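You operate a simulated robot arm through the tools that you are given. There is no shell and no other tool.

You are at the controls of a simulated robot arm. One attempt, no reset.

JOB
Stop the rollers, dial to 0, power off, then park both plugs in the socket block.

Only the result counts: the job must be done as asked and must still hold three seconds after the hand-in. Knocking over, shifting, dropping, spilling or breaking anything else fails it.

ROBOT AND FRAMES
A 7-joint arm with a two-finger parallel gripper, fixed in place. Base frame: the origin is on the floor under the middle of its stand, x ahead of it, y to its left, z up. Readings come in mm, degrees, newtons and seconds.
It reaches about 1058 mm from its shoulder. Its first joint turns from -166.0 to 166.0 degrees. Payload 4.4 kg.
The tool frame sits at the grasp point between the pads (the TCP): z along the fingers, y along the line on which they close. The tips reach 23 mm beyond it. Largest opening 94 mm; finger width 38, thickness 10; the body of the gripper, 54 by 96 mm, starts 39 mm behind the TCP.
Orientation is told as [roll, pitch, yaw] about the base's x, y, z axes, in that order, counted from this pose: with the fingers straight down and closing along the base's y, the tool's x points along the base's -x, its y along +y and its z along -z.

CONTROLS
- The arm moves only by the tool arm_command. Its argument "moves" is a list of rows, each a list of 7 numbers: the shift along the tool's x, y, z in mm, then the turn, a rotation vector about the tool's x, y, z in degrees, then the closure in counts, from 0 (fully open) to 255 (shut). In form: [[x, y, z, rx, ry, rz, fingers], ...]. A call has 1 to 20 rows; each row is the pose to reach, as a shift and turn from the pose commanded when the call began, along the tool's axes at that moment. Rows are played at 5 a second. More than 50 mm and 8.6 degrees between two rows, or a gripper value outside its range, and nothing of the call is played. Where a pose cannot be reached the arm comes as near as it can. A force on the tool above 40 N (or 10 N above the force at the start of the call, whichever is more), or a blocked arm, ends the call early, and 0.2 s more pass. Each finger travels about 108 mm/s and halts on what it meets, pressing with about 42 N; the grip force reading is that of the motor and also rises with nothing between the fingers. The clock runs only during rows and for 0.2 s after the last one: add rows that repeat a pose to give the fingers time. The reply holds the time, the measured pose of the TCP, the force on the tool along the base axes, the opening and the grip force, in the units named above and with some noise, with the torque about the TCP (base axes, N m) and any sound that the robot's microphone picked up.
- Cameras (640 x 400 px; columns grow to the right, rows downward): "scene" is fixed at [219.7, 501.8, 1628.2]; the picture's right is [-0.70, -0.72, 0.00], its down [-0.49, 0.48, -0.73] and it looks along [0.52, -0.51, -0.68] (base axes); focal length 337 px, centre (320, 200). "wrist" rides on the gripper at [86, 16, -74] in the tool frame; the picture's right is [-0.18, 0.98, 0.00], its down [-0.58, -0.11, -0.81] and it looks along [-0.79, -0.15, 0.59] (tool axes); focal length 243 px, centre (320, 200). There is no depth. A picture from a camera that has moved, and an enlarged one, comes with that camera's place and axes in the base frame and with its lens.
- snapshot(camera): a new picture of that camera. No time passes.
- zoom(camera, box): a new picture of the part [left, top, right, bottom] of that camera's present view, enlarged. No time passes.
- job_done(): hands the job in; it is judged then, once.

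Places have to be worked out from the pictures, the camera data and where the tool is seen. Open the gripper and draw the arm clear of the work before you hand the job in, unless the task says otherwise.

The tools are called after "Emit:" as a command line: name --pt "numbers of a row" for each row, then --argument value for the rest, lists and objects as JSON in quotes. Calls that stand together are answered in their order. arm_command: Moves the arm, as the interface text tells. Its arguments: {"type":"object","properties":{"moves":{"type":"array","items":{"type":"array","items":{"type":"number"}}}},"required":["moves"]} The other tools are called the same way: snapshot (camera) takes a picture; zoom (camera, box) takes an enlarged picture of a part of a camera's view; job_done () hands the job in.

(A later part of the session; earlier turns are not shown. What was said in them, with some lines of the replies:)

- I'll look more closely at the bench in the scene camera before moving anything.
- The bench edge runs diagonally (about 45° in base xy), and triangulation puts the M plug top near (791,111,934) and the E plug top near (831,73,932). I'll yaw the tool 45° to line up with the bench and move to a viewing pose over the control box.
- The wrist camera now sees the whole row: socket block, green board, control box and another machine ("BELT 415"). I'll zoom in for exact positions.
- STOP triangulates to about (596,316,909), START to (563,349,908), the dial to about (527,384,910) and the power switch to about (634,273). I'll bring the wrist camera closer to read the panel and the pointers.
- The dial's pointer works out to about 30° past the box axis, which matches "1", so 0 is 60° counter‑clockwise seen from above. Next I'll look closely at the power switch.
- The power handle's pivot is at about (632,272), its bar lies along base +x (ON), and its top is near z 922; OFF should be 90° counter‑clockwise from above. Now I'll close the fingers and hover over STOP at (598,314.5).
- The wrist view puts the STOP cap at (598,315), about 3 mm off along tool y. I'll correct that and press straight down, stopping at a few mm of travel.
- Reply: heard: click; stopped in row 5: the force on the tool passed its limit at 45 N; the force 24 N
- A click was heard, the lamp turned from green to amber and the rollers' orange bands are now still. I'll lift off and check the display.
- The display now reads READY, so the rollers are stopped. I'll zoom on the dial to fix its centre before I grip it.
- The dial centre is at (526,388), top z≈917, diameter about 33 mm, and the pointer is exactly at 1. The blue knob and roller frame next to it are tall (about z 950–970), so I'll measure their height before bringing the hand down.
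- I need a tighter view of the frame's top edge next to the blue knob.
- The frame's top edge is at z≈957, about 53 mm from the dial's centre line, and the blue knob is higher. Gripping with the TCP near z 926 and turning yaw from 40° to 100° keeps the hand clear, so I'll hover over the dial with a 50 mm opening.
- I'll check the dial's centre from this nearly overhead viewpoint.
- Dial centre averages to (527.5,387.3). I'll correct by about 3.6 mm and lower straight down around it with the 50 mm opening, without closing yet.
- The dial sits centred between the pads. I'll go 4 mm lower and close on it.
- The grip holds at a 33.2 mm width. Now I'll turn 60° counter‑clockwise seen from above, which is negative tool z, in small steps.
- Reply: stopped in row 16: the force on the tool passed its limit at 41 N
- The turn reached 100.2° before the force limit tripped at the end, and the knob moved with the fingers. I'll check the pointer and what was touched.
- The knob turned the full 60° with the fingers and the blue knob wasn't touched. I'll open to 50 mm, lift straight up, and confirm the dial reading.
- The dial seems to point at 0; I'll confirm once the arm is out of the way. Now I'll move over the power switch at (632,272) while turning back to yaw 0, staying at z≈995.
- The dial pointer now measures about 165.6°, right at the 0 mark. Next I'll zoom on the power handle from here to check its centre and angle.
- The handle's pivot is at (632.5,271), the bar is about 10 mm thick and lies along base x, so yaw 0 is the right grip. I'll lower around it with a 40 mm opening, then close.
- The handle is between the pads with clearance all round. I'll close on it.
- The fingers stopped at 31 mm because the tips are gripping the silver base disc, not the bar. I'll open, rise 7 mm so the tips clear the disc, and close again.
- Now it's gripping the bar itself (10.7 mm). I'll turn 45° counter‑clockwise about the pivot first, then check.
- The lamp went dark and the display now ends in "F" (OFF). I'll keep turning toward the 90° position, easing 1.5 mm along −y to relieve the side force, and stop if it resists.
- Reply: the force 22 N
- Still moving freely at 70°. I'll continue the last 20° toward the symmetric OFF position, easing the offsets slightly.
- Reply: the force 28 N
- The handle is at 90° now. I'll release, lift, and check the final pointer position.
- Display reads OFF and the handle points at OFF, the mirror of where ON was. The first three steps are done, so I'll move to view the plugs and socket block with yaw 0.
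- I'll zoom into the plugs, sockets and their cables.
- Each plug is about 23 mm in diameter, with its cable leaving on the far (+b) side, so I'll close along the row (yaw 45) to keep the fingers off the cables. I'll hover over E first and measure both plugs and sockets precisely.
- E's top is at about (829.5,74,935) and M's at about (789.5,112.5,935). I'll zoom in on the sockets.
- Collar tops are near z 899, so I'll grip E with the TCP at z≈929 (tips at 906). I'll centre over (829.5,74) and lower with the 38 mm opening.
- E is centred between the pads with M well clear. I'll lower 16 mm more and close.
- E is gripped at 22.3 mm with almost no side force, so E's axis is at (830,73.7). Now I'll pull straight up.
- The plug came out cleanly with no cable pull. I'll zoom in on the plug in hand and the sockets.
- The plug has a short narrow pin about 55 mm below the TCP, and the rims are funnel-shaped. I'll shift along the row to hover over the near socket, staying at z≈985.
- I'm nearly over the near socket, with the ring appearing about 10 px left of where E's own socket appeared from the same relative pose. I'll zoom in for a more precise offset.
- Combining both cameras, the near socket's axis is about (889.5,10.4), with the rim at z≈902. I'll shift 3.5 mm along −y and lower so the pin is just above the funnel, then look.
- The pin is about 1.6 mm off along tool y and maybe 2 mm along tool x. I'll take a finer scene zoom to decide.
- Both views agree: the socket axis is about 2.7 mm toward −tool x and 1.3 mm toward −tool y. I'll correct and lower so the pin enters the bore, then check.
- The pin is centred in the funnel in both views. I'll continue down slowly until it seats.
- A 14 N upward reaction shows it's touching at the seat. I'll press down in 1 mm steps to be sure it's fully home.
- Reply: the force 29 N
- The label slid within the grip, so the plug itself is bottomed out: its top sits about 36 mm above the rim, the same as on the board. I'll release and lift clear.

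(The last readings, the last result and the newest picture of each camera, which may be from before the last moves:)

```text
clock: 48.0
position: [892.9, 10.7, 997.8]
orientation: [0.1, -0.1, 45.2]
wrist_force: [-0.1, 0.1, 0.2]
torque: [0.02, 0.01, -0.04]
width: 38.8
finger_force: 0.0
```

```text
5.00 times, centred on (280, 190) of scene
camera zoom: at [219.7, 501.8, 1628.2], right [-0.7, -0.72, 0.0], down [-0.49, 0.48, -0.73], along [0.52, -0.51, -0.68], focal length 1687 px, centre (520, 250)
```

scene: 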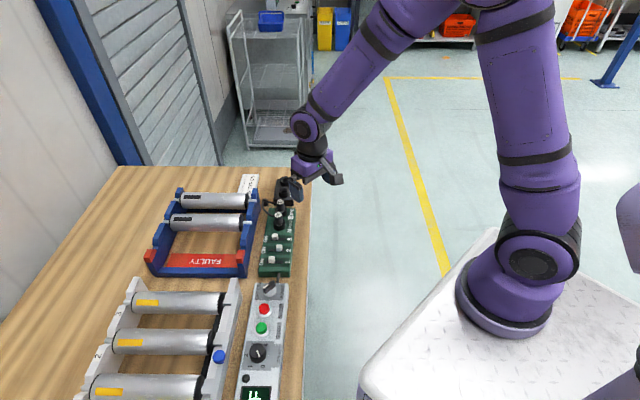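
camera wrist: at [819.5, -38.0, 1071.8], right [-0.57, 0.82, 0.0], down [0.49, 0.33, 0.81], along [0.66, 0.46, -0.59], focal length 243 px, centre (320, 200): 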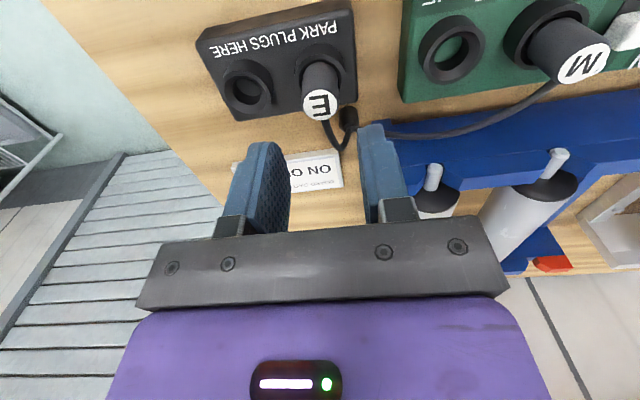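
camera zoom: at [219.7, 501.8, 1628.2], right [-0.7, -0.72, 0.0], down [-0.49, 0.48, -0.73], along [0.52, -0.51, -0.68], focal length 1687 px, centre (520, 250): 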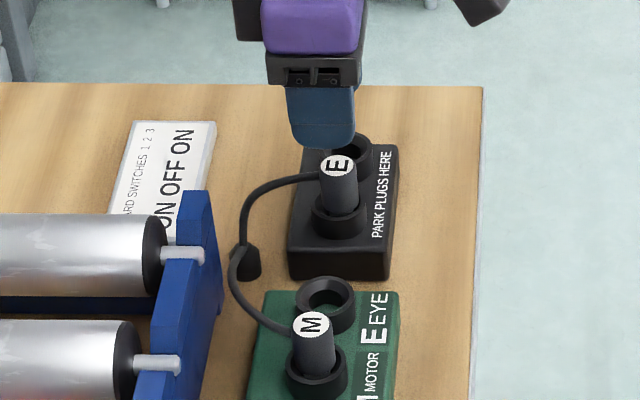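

E is parked upright in the near socket. Now I'll move over M at about (789.8,112.5) with the same opening.

Emit:
arm_command --pt "0.2 36 0 0 0 0 150" --pt "0.4 72 0 0 0 0 150" --pt "0.6 108 0 0 0 0 150" --pt "0.7 144.9 0 0 0 0 150" --pt "0.7 144.9 0 0 0 0 150"

Emit:
snapshot --camera "wrist"

Emit:
zoom --camera "wrist" --box '[260, 60, 380, 140]'

Emit:
zoom --camera "scene" --box '[255, 165, 315, 215]'

```text
clock: 49.2
position: [789.2, 113.9, 997.7]
orientation: [0.1, -0.1, 45.1]
wrist_force: [0.6, 0.6, -1.0]
torque: [0.0, -0.05, 0.02]
width: 38.7
finger_force: 0.1
```

```text
taken
camera wrist: at [715.7, 64.3, 1071.9], right [-0.57, 0.82, 0.0], down [0.49, 0.33, 0.81], along [0.66, 0.46, -0.59], focal length 243 px, centre (320, 200)
```

wrist: 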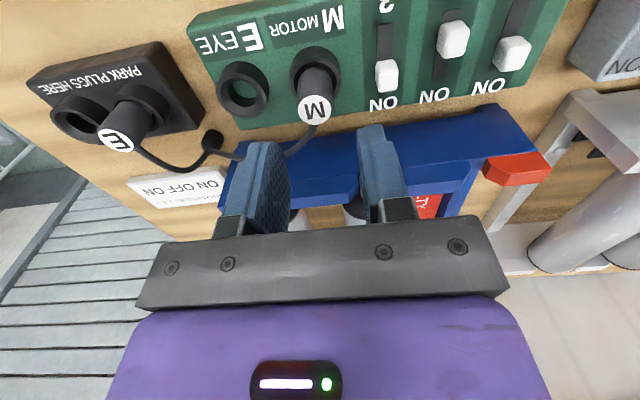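

```text
5.00 times, centred on (320, 100) of wrist
camera zoom: at [715.7, 64.3, 1071.9], right [-0.57, 0.82, 0.0], down [0.49, 0.33, 0.81], along [0.66, 0.46, -0.59], focal length 1213 px, centre (320, 700)
```

zoom: 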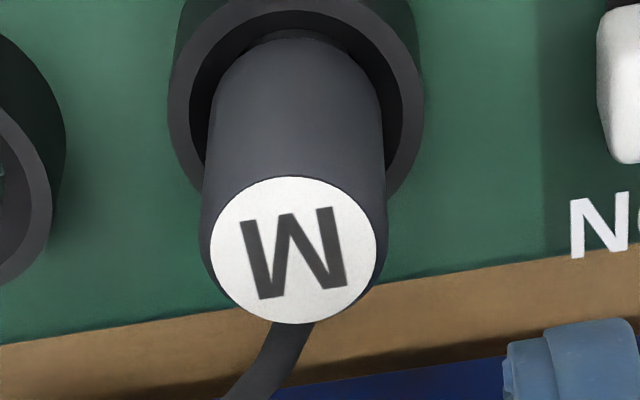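

```text
8.00 times, centred on (285, 190) of scene
camera zoom: at [219.7, 501.8, 1628.2], right [-0.7, -0.72, 0.0], down [-0.49, 0.48, -0.73], along [0.52, -0.51, -0.68], focal length 2699 px, centre (600, 280)
```

zoom: 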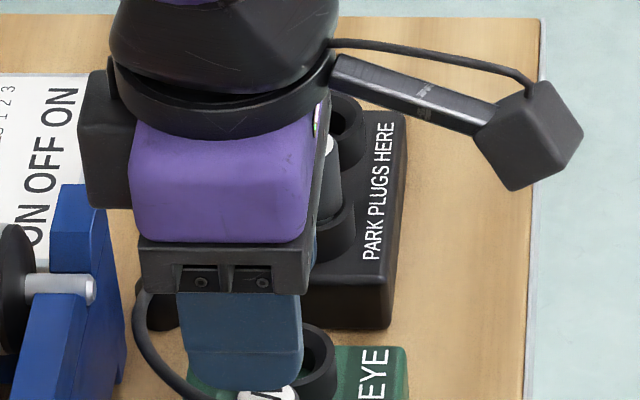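

M's axis works out to about (791.5,112.7). I'll shift −2.5 mm along tool y and lower partway to check centring.

Emit:
arm_command --pt "-0.8 -2.6 8 0 0 0 150" --pt "-0.8 -2.6 24 0 0 0 150" --pt "-0.8 -2.6 40 0 0 0 150" --pt "-0.8 -2.6 52 0 0 0 150" --pt "-0.8 -2.6 52 0 0 0 150"

Emit:
zoom --camera "wrist" --box '[200, 60, 440, 230]'

```text
clock: 50.4
position: [790.4, 112.5, 946.2]
orientation: [0.0, -0.2, 45.2]
wrist_force: [0.2, 0.4, 0.4]
torque: [0.0, -0.03, 0.0]
width: 38.6
finger_force: 0.1
```

```text
2.35 times, centred on (320, 145) of wrist
camera zoom: at [718.7, 63.2, 1020.1], right [-0.57, 0.82, 0.0], down [0.49, 0.33, 0.81], along [0.66, 0.46, -0.59], focal length 571 px, centre (320, 329)
```

zoom: 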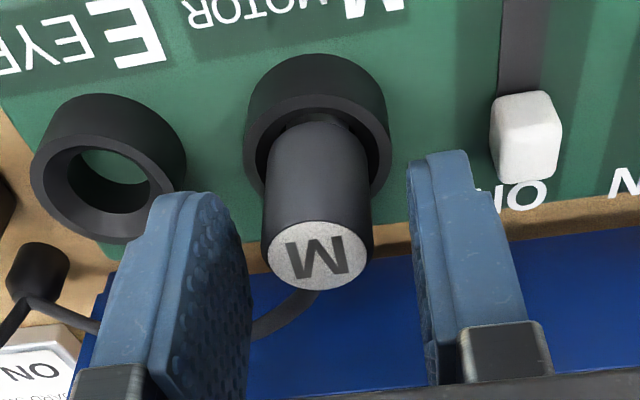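

M is centred between the pads and switch 3 is well outside the finger. I'll lower 15 mm and close.

Emit:
arm_command --pt "0 0 8 0 0 0 150" --pt "0 0 15 0 0 0 150" --pt "0 0 15 0 0 0 180" --pt "0 0 15 0 0 0 220" --pt "0 0 15 0 0 0 255" --pt "0 0 15 0 0 0 255"

Emit:
zoom --camera "wrist" --box '[200, 60, 440, 230]'

```text
clock: 51.8
position: [793.4, 113.1, 932.0]
orientation: [0.1, -0.1, 45.1]
wrist_force: [0.5, -0.2, 0.6]
torque: [-0.04, -0.01, -0.03]
width: 22.0
finger_force: 41.9
```

```text
2.35 times, centred on (320, 145) of wrist
camera zoom: at [719.5, 62.8, 1005.7], right [-0.57, 0.82, 0.0], down [0.49, 0.33, 0.81], along [0.66, 0.46, -0.59], focal length 571 px, centre (320, 329)
```

zoom: 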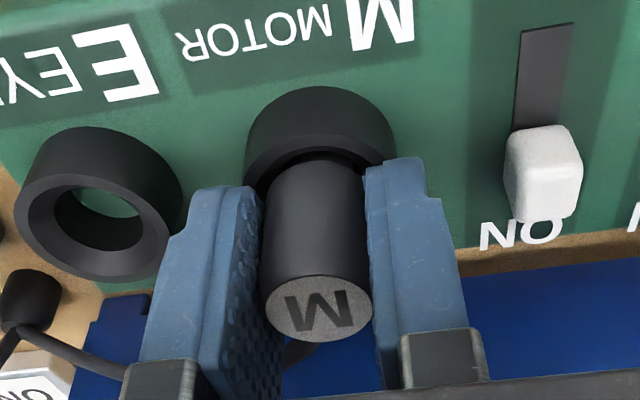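

M is gripped at 22.0 mm. I'll pull it straight up 54 mm and check for any cable pull.

Emit:
arm_command --pt "0 0 -4 0 0 0 255" --pt "0 0 -8 0 0 0 255" --pt "0 0 -14 0 0 0 255" --pt "0 0 -22 0 0 0 255" --pt "0 0 -32 0 0 0 255" --pt "0 0 -42 0 0 0 255" --pt "0 0 -54 0 0 0 255" --pt "0 0 -54 0 0 0 255"

Emit:
snapshot --camera "wrist"

Emit:
zoom --camera "scene" --box '[230, 150, 330, 230]'

```text
clock: 53.6
position: [790.2, 111.8, 986.4]
orientation: [0.1, -0.1, 45.2]
wrist_force: [-0.7, 0.5, 0.0]
torque: [-0.01, 0.01, -0.02]
width: 22.1
finger_force: 42.1
```

```text
taken
camera wrist: at [719.6, 62.7, 1059.7], right [-0.57, 0.82, 0.0], down [0.49, 0.33, 0.81], along [0.66, 0.46, -0.59], focal length 243 px, centre (320, 200)
```

wrist: 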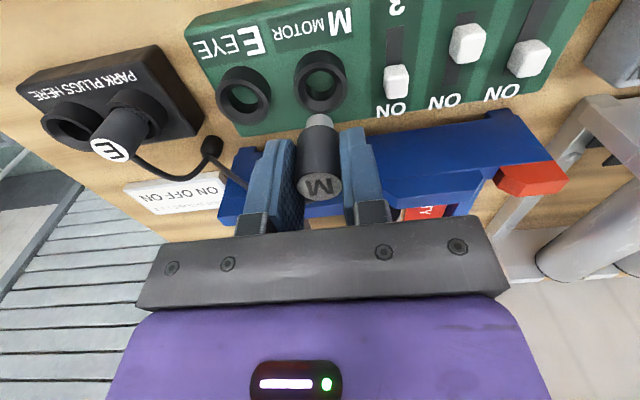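

```text
5.00 times, centred on (280, 190) of scene
camera zoom: at [219.7, 501.8, 1628.2], right [-0.7, -0.72, 0.0], down [-0.49, 0.48, -0.73], along [0.52, -0.51, -0.68], focal length 1687 px, centre (520, 250)
```

zoom: 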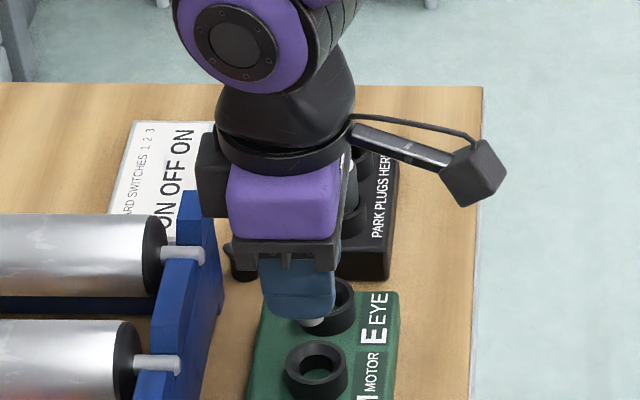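

No cable force. I'll carry M along the row to the far socket at about (931.8,−26.4), rising to TCP z≈1016 so its pin clears the parked E by about 19 mm.

Emit:
arm_command --pt "0 -15 -12 0 0 0 255" --pt "-0.2 -40 -22 0 0 0 255" --pt "-0.3 -65 -30 0 0 0 255" --pt "-0.5 -90 -30 0 0 0 255" --pt "-0.7 -115 -30 0 0 0 255" --pt "-0.8 -140 -30 0 0 0 255" --pt "-1 -168 -30 0 0 0 255" --pt "-1.1 -197 -30 0 0 0 255" --pt "-1.1 -197 -30 0 0 0 255"

Emit:
snapshot --camera "wrist"

Emit:
zoom --camera "wrist" --box '[260, 40, 380, 220]'

Emit:
zoom --camera "scene" --box '[250, 130, 330, 220]'

```text
clock: 55.6
position: [933.8, -26.3, 1015.0]
orientation: [0.0, -0.1, 45.1]
wrist_force: [-0.9, -0.9, -0.9]
torque: [-0.01, -0.02, 0.01]
width: 22.2
finger_force: 42.0
```

```text
taken
camera wrist: at [860.8, -76.5, 1089.5], right [-0.57, 0.82, 0.0], down [0.49, 0.33, 0.81], along [0.67, 0.46, -0.59], focal length 243 px, centre (320, 200)
```

wrist: 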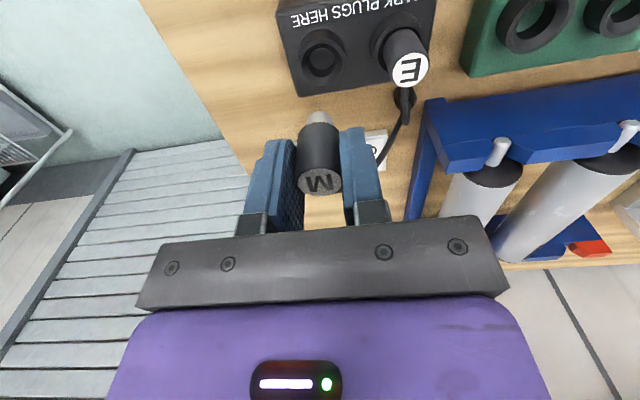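

```text
2.22 times, centred on (320, 130) of wrist
camera zoom: at [860.8, -76.5, 1089.5], right [-0.57, 0.82, 0.0], down [0.49, 0.33, 0.81], along [0.67, 0.46, -0.59], focal length 539 px, centre (320, 356)
```

zoom: 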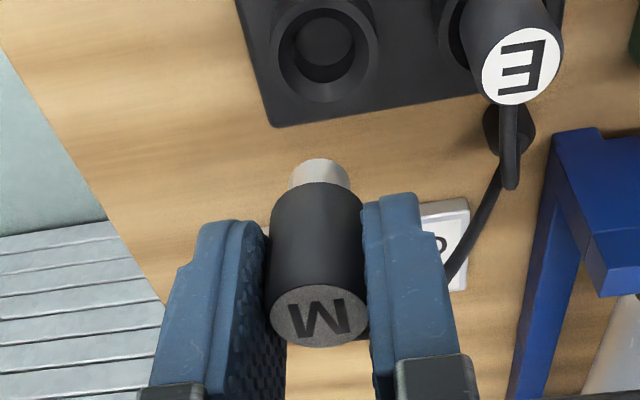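

```text
4.44 times, centred on (290, 175) of scene
camera zoom: at [219.7, 501.8, 1628.2], right [-0.7, -0.72, 0.0], down [-0.49, 0.48, -0.73], along [0.52, -0.51, -0.68], focal length 1500 px, centre (453, 311)
```

zoom: 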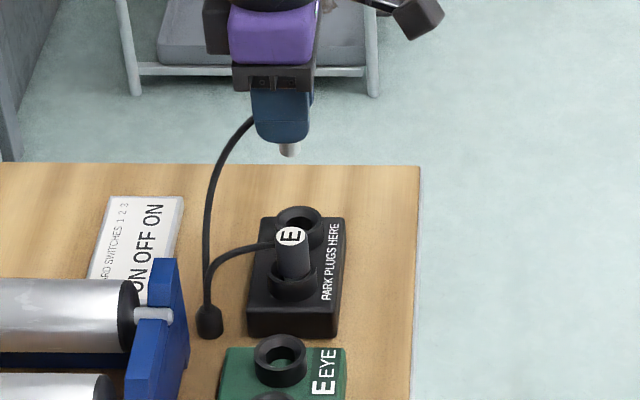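

M is over the far socket and E stands upright. I'll lower to TCP z≈966, where the pin is just above the rim, and check alignment.

Emit:
arm_command --pt "0 0 12 0 0 0 255" --pt "0 0 26 0 0 0 255" --pt "0 0 40 0 0 0 255" --pt "0 0 49 0 0 0 255" --pt "0 0 49 0 0 0 255"

Emit:
zoom --camera "wrist" --box '[285, 60, 355, 130]'

Emit:
zoom --camera "scene" --box '[276, 162, 306, 192]'

Emit:
zoom --camera "wrist" --box '[200, 30, 440, 230]'

```text
clock: 56.8
position: [930.5, -24.9, 966.7]
orientation: [0.2, -0.1, 45.1]
wrist_force: [0.2, -0.4, -0.6]
torque: [0.0, 0.0, -0.01]
width: 22.3
finger_force: 42.5
```

```text
5.71 times, centred on (320, 95) of wrist
camera zoom: at [858.9, -75.6, 1040.4], right [-0.57, 0.82, 0.0], down [0.49, 0.33, 0.81], along [0.66, 0.46, -0.59], focal length 1386 px, centre (320, 800)
```

zoom: 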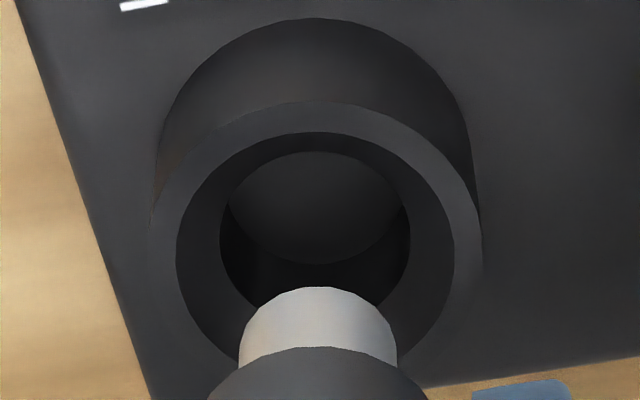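

```text
13.33 times, centred on (291, 177) of scene
camera zoom: at [219.7, 501.8, 1628.2], right [-0.7, -0.72, 0.0], down [-0.49, 0.48, -0.73], along [0.52, -0.51, -0.68], focal length 4499 px, centre (707, 507)
```

zoom: 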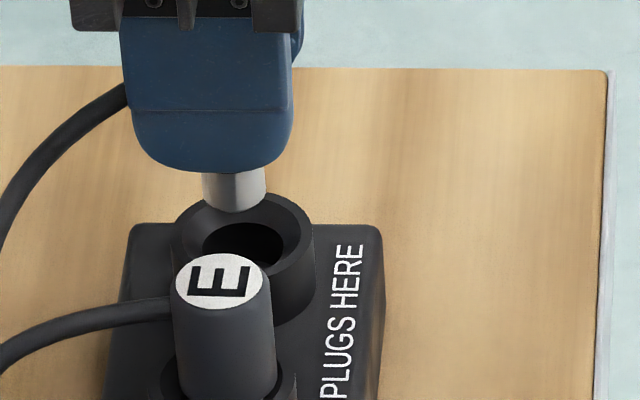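

```text
2.00 times, centred on (320, 130) of wrist
camera zoom: at [858.9, -75.6, 1040.4], right [-0.57, 0.82, 0.0], down [0.49, 0.33, 0.81], along [0.66, 0.46, -0.59], focal length 485 px, centre (320, 340)
```

zoom: 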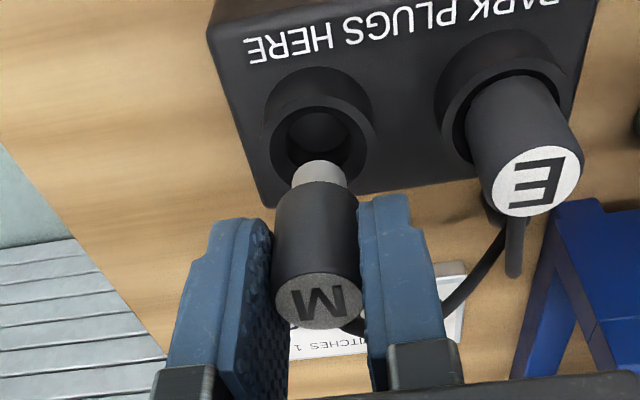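

Laterally M is aligned; along tool x the socket is about 2.2 mm toward the robot. I'll correct and lower until the pin enters the funnel, then check again.

Emit:
arm_command --pt "2.2 0 0 0 0 0 255" --pt "2.2 0 4 0 0 0 255" --pt "2.2 0 8 0 0 0 255" --pt "2.2 0 12 0 0 0 255" --pt "2.2 0 12 0 0 0 255"

Emit:
zoom --camera "wrist" --box '[260, 40, 380, 220]'

Emit:
zoom --camera "scene" --box '[276, 162, 306, 192]'

```text
clock: 58.0
position: [930.4, -28.2, 954.0]
orientation: [0.1, -0.2, 45.1]
wrist_force: [0.3, -0.3, -0.4]
torque: [0.02, 0.0, 0.03]
width: 22.7
finger_force: 42.0
```

```text
2.22 times, centred on (320, 130) of wrist
camera zoom: at [858.0, -77.8, 1028.1], right [-0.57, 0.82, 0.0], down [0.49, 0.33, 0.81], along [0.66, 0.46, -0.59], focal length 539 px, centre (320, 356)
```

zoom: 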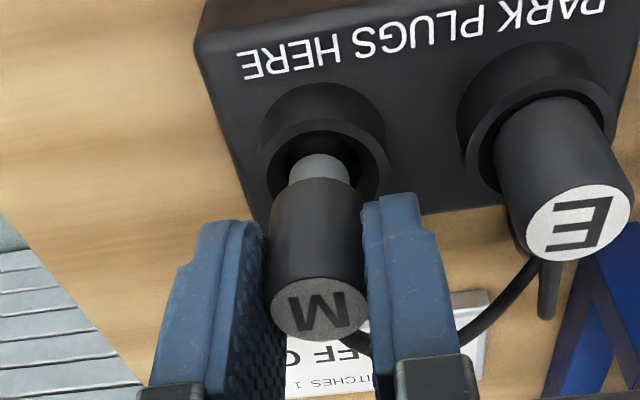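

```text
13.33 times, centred on (291, 177) of scene
camera zoom: at [219.7, 501.8, 1628.2], right [-0.7, -0.72, 0.0], down [-0.49, 0.48, -0.73], along [0.52, -0.51, -0.68], focal length 4499 px, centre (707, 507)
```

zoom: 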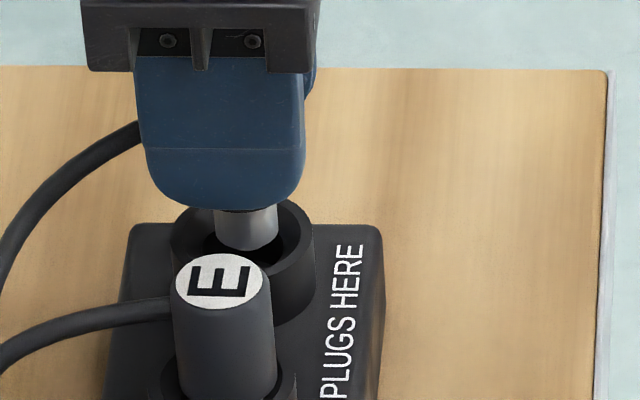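

The wrist view matches the alignment that worked for E, and the pin is inside the funnel. A 0.7 mm trim, then I'll lower to seat.

Emit:
arm_command --pt "-0.7 0 3 0 0 0 255" --pt "-0.7 0 6 0 0 0 255" --pt "-0.7 0 9 0 0 0 255" --pt "-0.7 0 12 0 0 0 255" --pt "-0.7 0 14 0 0 0 255" --pt "-0.7 0 16 0 0 0 255" --pt "-0.7 0 17 0 0 0 255" --pt "-0.7 0 17 0 0 0 255"

Emit:
zoom --camera "wrist" --box '[240, 40, 440, 220]'

Emit:
zoom --camera "scene" --box '[266, 162, 316, 212]'

```text
clock: 59.8
position: [930.9, -27.2, 937.8]
orientation: [0.0, -0.2, 45.2]
wrist_force: [2.2, -2.0, 13.1]
torque: [-0.15, -0.17, 0.01]
width: 22.5
finger_force: 41.9
```

```text
2.22 times, centred on (340, 130) of wrist
camera zoom: at [858.3, -76.7, 1012.3], right [-0.57, 0.82, 0.0], down [0.48, 0.33, 0.81], along [0.67, 0.46, -0.59], focal length 539 px, centre (276, 356)
```

zoom: 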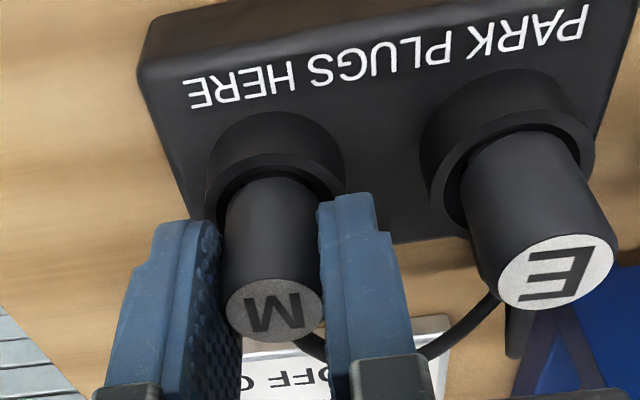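

```text
8.00 times, centred on (291, 187) of scene
camera zoom: at [219.7, 501.8, 1628.2], right [-0.7, -0.72, 0.0], down [-0.49, 0.48, -0.73], along [0.52, -0.51, -0.68], focal length 2699 px, centre (552, 304)
```

zoom: 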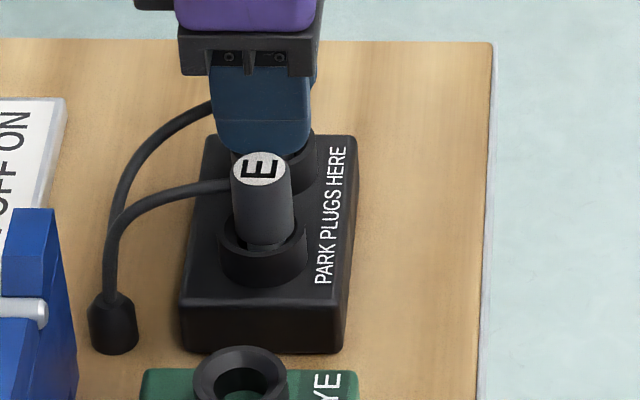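

M contacts the seat at exactly the same height (937.8) and force as E did. I'll press slightly to make sure it's home.

Emit:
arm_command --pt "0 0 1 0 0 0 255" --pt "0 0 2 0 0 0 255" --pt "0 0 3 0 0 0 255" --pt "0 0 4 0 0 0 255" --pt "0 0 4 0 0 0 255"

Emit:
zoom --camera "wrist" --box '[240, 40, 440, 220]'

```text
clock: 61.0
position: [930.4, -27.9, 933.9]
orientation: [0.0, -0.2, 45.0]
wrist_force: [1.3, 1.0, 28.5]
torque: [0.41, 0.23, 0.02]
width: 22.3
finger_force: 41.6
```

```text
2.22 times, centred on (340, 130) of wrist
camera zoom: at [858.3, -76.6, 1008.1], right [-0.57, 0.82, 0.0], down [0.48, 0.33, 0.81], along [0.67, 0.46, -0.59], focal length 539 px, centre (276, 356)
```

zoom: 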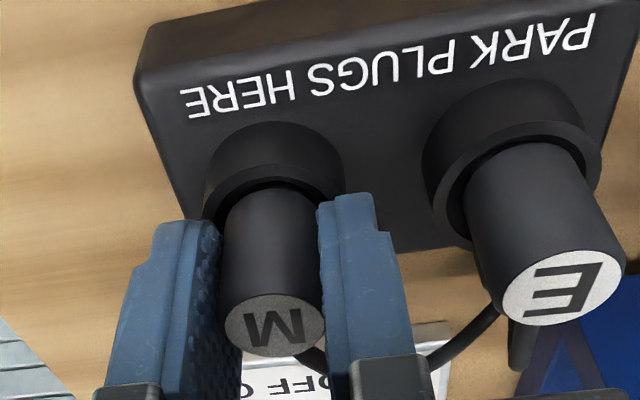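

M is fully seated, with the fingers slipping on it just as they did with E. I'll release, lift straight up and check both plugs.

Emit:
arm_command --pt "0 0 -3 0 0 0 255" --pt "0 0 -3 0 0 0 200" --pt "0 0 -3 0 0 0 150" --pt "0 0 -3 0 0 0 150" --pt "0 0 -20 0 0 0 150" --pt "0 0 -40 0 0 0 150" --pt "0 0 -70 0 0 0 150" --pt "0 0 -105 0 0 0 150" --pt "0 0 -105 0 0 0 150"

Emit:
snapshot --camera "wrist"

Emit:
zoom --camera "scene" --box '[240, 140, 330, 220]'

```text
clock: 63.0
position: [929.6, -26.4, 1039.0]
orientation: [0.1, -0.1, 45.0]
wrist_force: [-0.7, -0.7, 0.5]
torque: [-0.01, -0.02, -0.01]
width: 38.8
finger_force: 0.1
```

```text
taken
camera wrist: at [857.6, -76.4, 1112.6], right [-0.57, 0.82, 0.0], down [0.49, 0.33, 0.81], along [0.66, 0.46, -0.59], focal length 243 px, centre (320, 200)
```

wrist: 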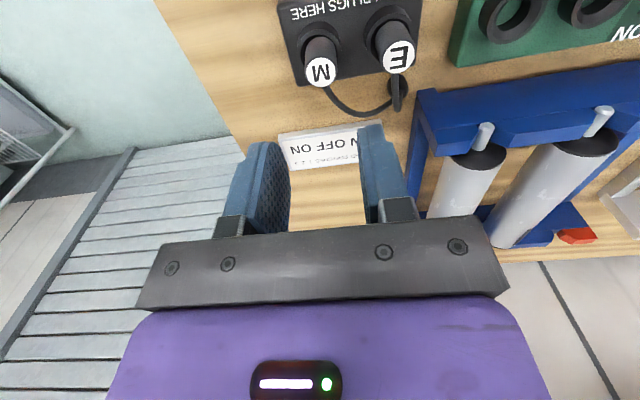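

```text
5.00 times, centred on (285, 180) of scene
camera zoom: at [219.7, 501.8, 1628.2], right [-0.7, -0.72, 0.0], down [-0.49, 0.48, -0.73], along [0.52, -0.51, -0.68], focal length 1687 px, centre (495, 300)
```

zoom: 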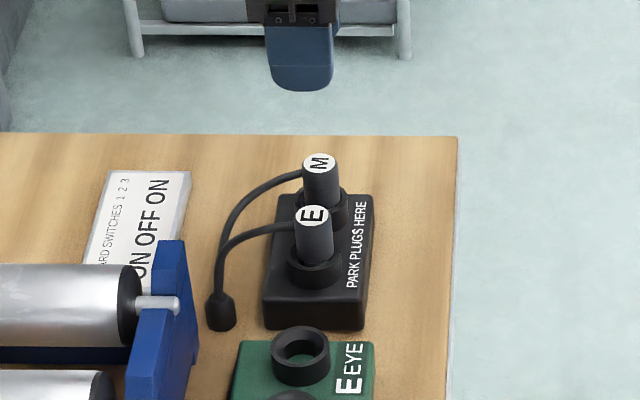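

Both plugs stand in the socket block. I'll open the gripper fully and draw the arm up and back clear of the bench, then do a final check.

Emit:
arm_command --pt "0 0 -30 0 0 0 100" --pt "0 0 -65 0 0 0 0" --pt "25 25 -90 0 0 0 0" --pt "50 50 -110 0 0 0 0" --pt "75 75 -130 0 0 0 0" --pt "100 100 -150 0 0 0 0" --pt "125 120 -160 0 0 0 0" --pt "155 140 -170 0 0 0 0" --pt "185 160 -180 0 0 0 0" --pt "215 160 -185 0 0 0 0" --pt "245 160 -190 0 0 0 0" --pt "245 160 -190 0 0 0 0"

Emit:
snapshot --camera "scene"

Emit:
zoom --camera "scene" --box '[215, 265, 315, 400]'

Emit:
zoom --camera "scene" --box '[230, 160, 320, 280]'

Emit:
snapshot --camera "wrist"

```text
clock: 65.6
position: [643.9, -88.4, 1228.7]
orientation: [0.1, -0.1, 45.2]
wrist_force: [-0.4, 0.2, 0.4]
torque: [-0.01, 0.02, -0.01]
width: 94.0
finger_force: 0.0
```

```text
taken
```

scene: 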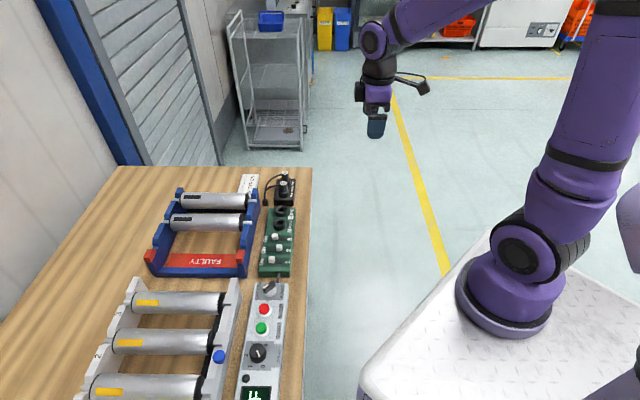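

```text
2.96 times, centred on (265, 332) of scene
camera zoom: at [219.7, 501.8, 1628.2], right [-0.7, -0.72, 0.0], down [-0.49, 0.48, -0.73], along [0.52, -0.51, -0.68], focal length 1000 px, centre (483, -193)
```

zoom: 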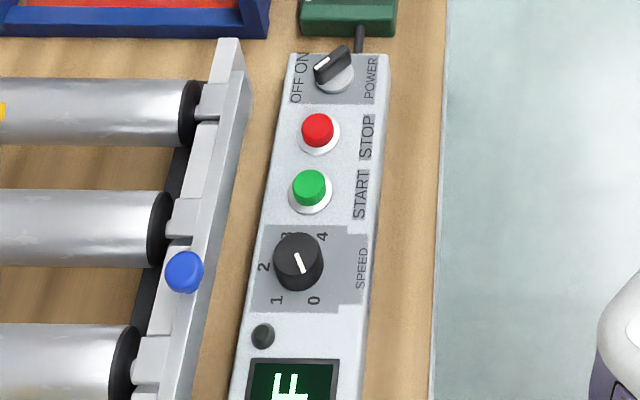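

```text
3.33 times, centred on (275, 220) of scene
camera zoom: at [219.7, 501.8, 1628.2], right [-0.7, -0.72, 0.0], down [-0.49, 0.48, -0.73], along [0.52, -0.51, -0.68], focal length 1125 px, centre (470, 133)
```

zoom: 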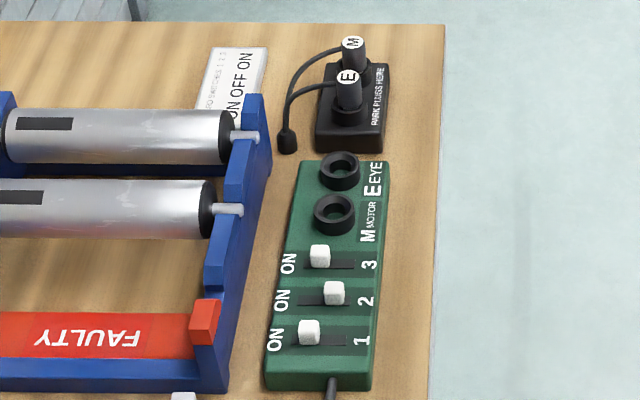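

```text
taken
camera wrist: at [572.9, -138.3, 1302.8], right [-0.57, 0.82, 0.0], down [0.49, 0.33, 0.81], along [0.66, 0.46, -0.59], focal length 243 px, centre (320, 200)
```

wrist: 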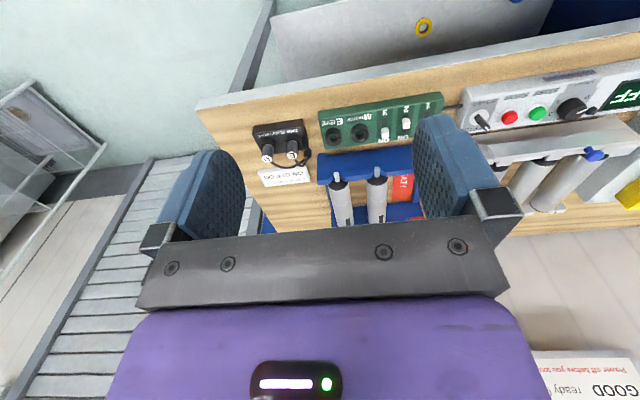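

All states look right, and the board switches haven't moved. A sign has come into view at the lower right, so I'll read it before handing in.

Emit:
zoom --camera "wrist" --box '[520, 340, 640, 400]'

Emit:
zoom --camera "wrist" --box '[440, 50, 640, 220]'

Emit:
zoom --camera "wrist" --box '[240, 100, 330, 200]'

```text
5.33 times, centred on (580, 370) of wrist
camera zoom: at [572.9, -138.3, 1302.8], right [-0.57, 0.82, 0.0], down [0.49, 0.33, 0.81], along [0.66, 0.46, -0.59], focal length 1294 px, centre (-1067, -707)
```

zoom: 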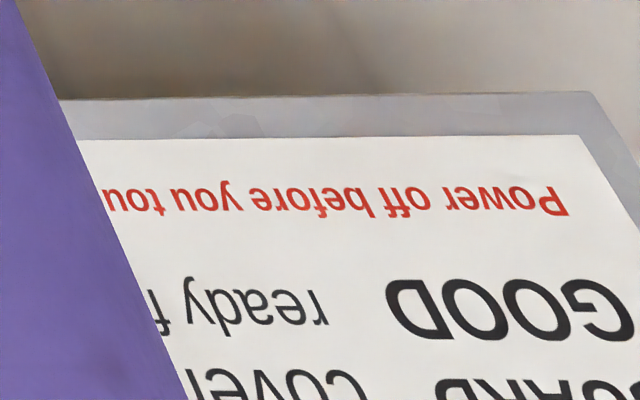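

```text
2.35 times, centred on (540, 135) of wrist
camera zoom: at [572.9, -138.3, 1302.8], right [-0.57, 0.82, 0.0], down [0.49, 0.33, 0.81], along [0.66, 0.46, -0.59], focal length 571 px, centre (-198, 353)
```

zoom: 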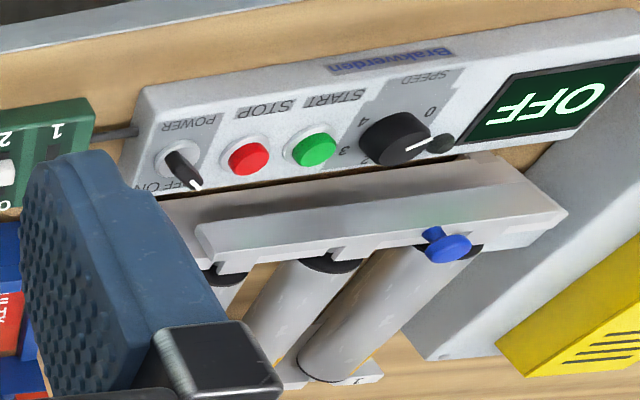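

```text
4.00 times, centred on (285, 150) of wrist
camera zoom: at [572.9, -138.3, 1302.8], right [-0.57, 0.82, 0.0], down [0.49, 0.33, 0.81], along [0.66, 0.46, -0.59], focal length 970 px, centre (460, 400)
```

zoom: 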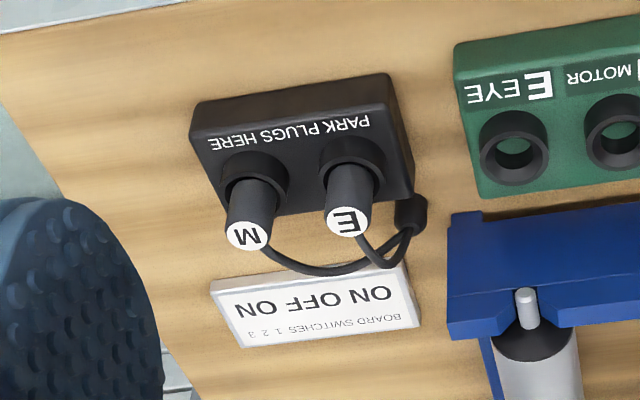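

The sign is only a display-code legend with a "Power off before you touch…" warning, which fits what I did. The display reads OFF, the rollers are still, the dial is at 0, power is at OFF, both plugs are parked upright, and the arm is clear with the gripper open, so I'm handing in.

Emit:
job_done

```text
The job is handed in.
```

I finished all four steps in the order you gave and handed the job in; no verdict came back with the hand-in.

- **Rollers:** stopped with the STOP button. The display went to READY and the orange bands stopped moving.
- **Dial:** turned from 1 to 0. The pointer is within about 2° of the 0 mark.
- **Power:** the handle is at OFF, the lamp is out and the display reads OFF.
- **Plugs:** E is in the near socket and M in the far one. Both went in to the same depth and are standing upright.

The board switches are as they were at the start, and nothing else looked moved in the final pictures. The gripper is open and the arm is drawn back, clear of the bench.
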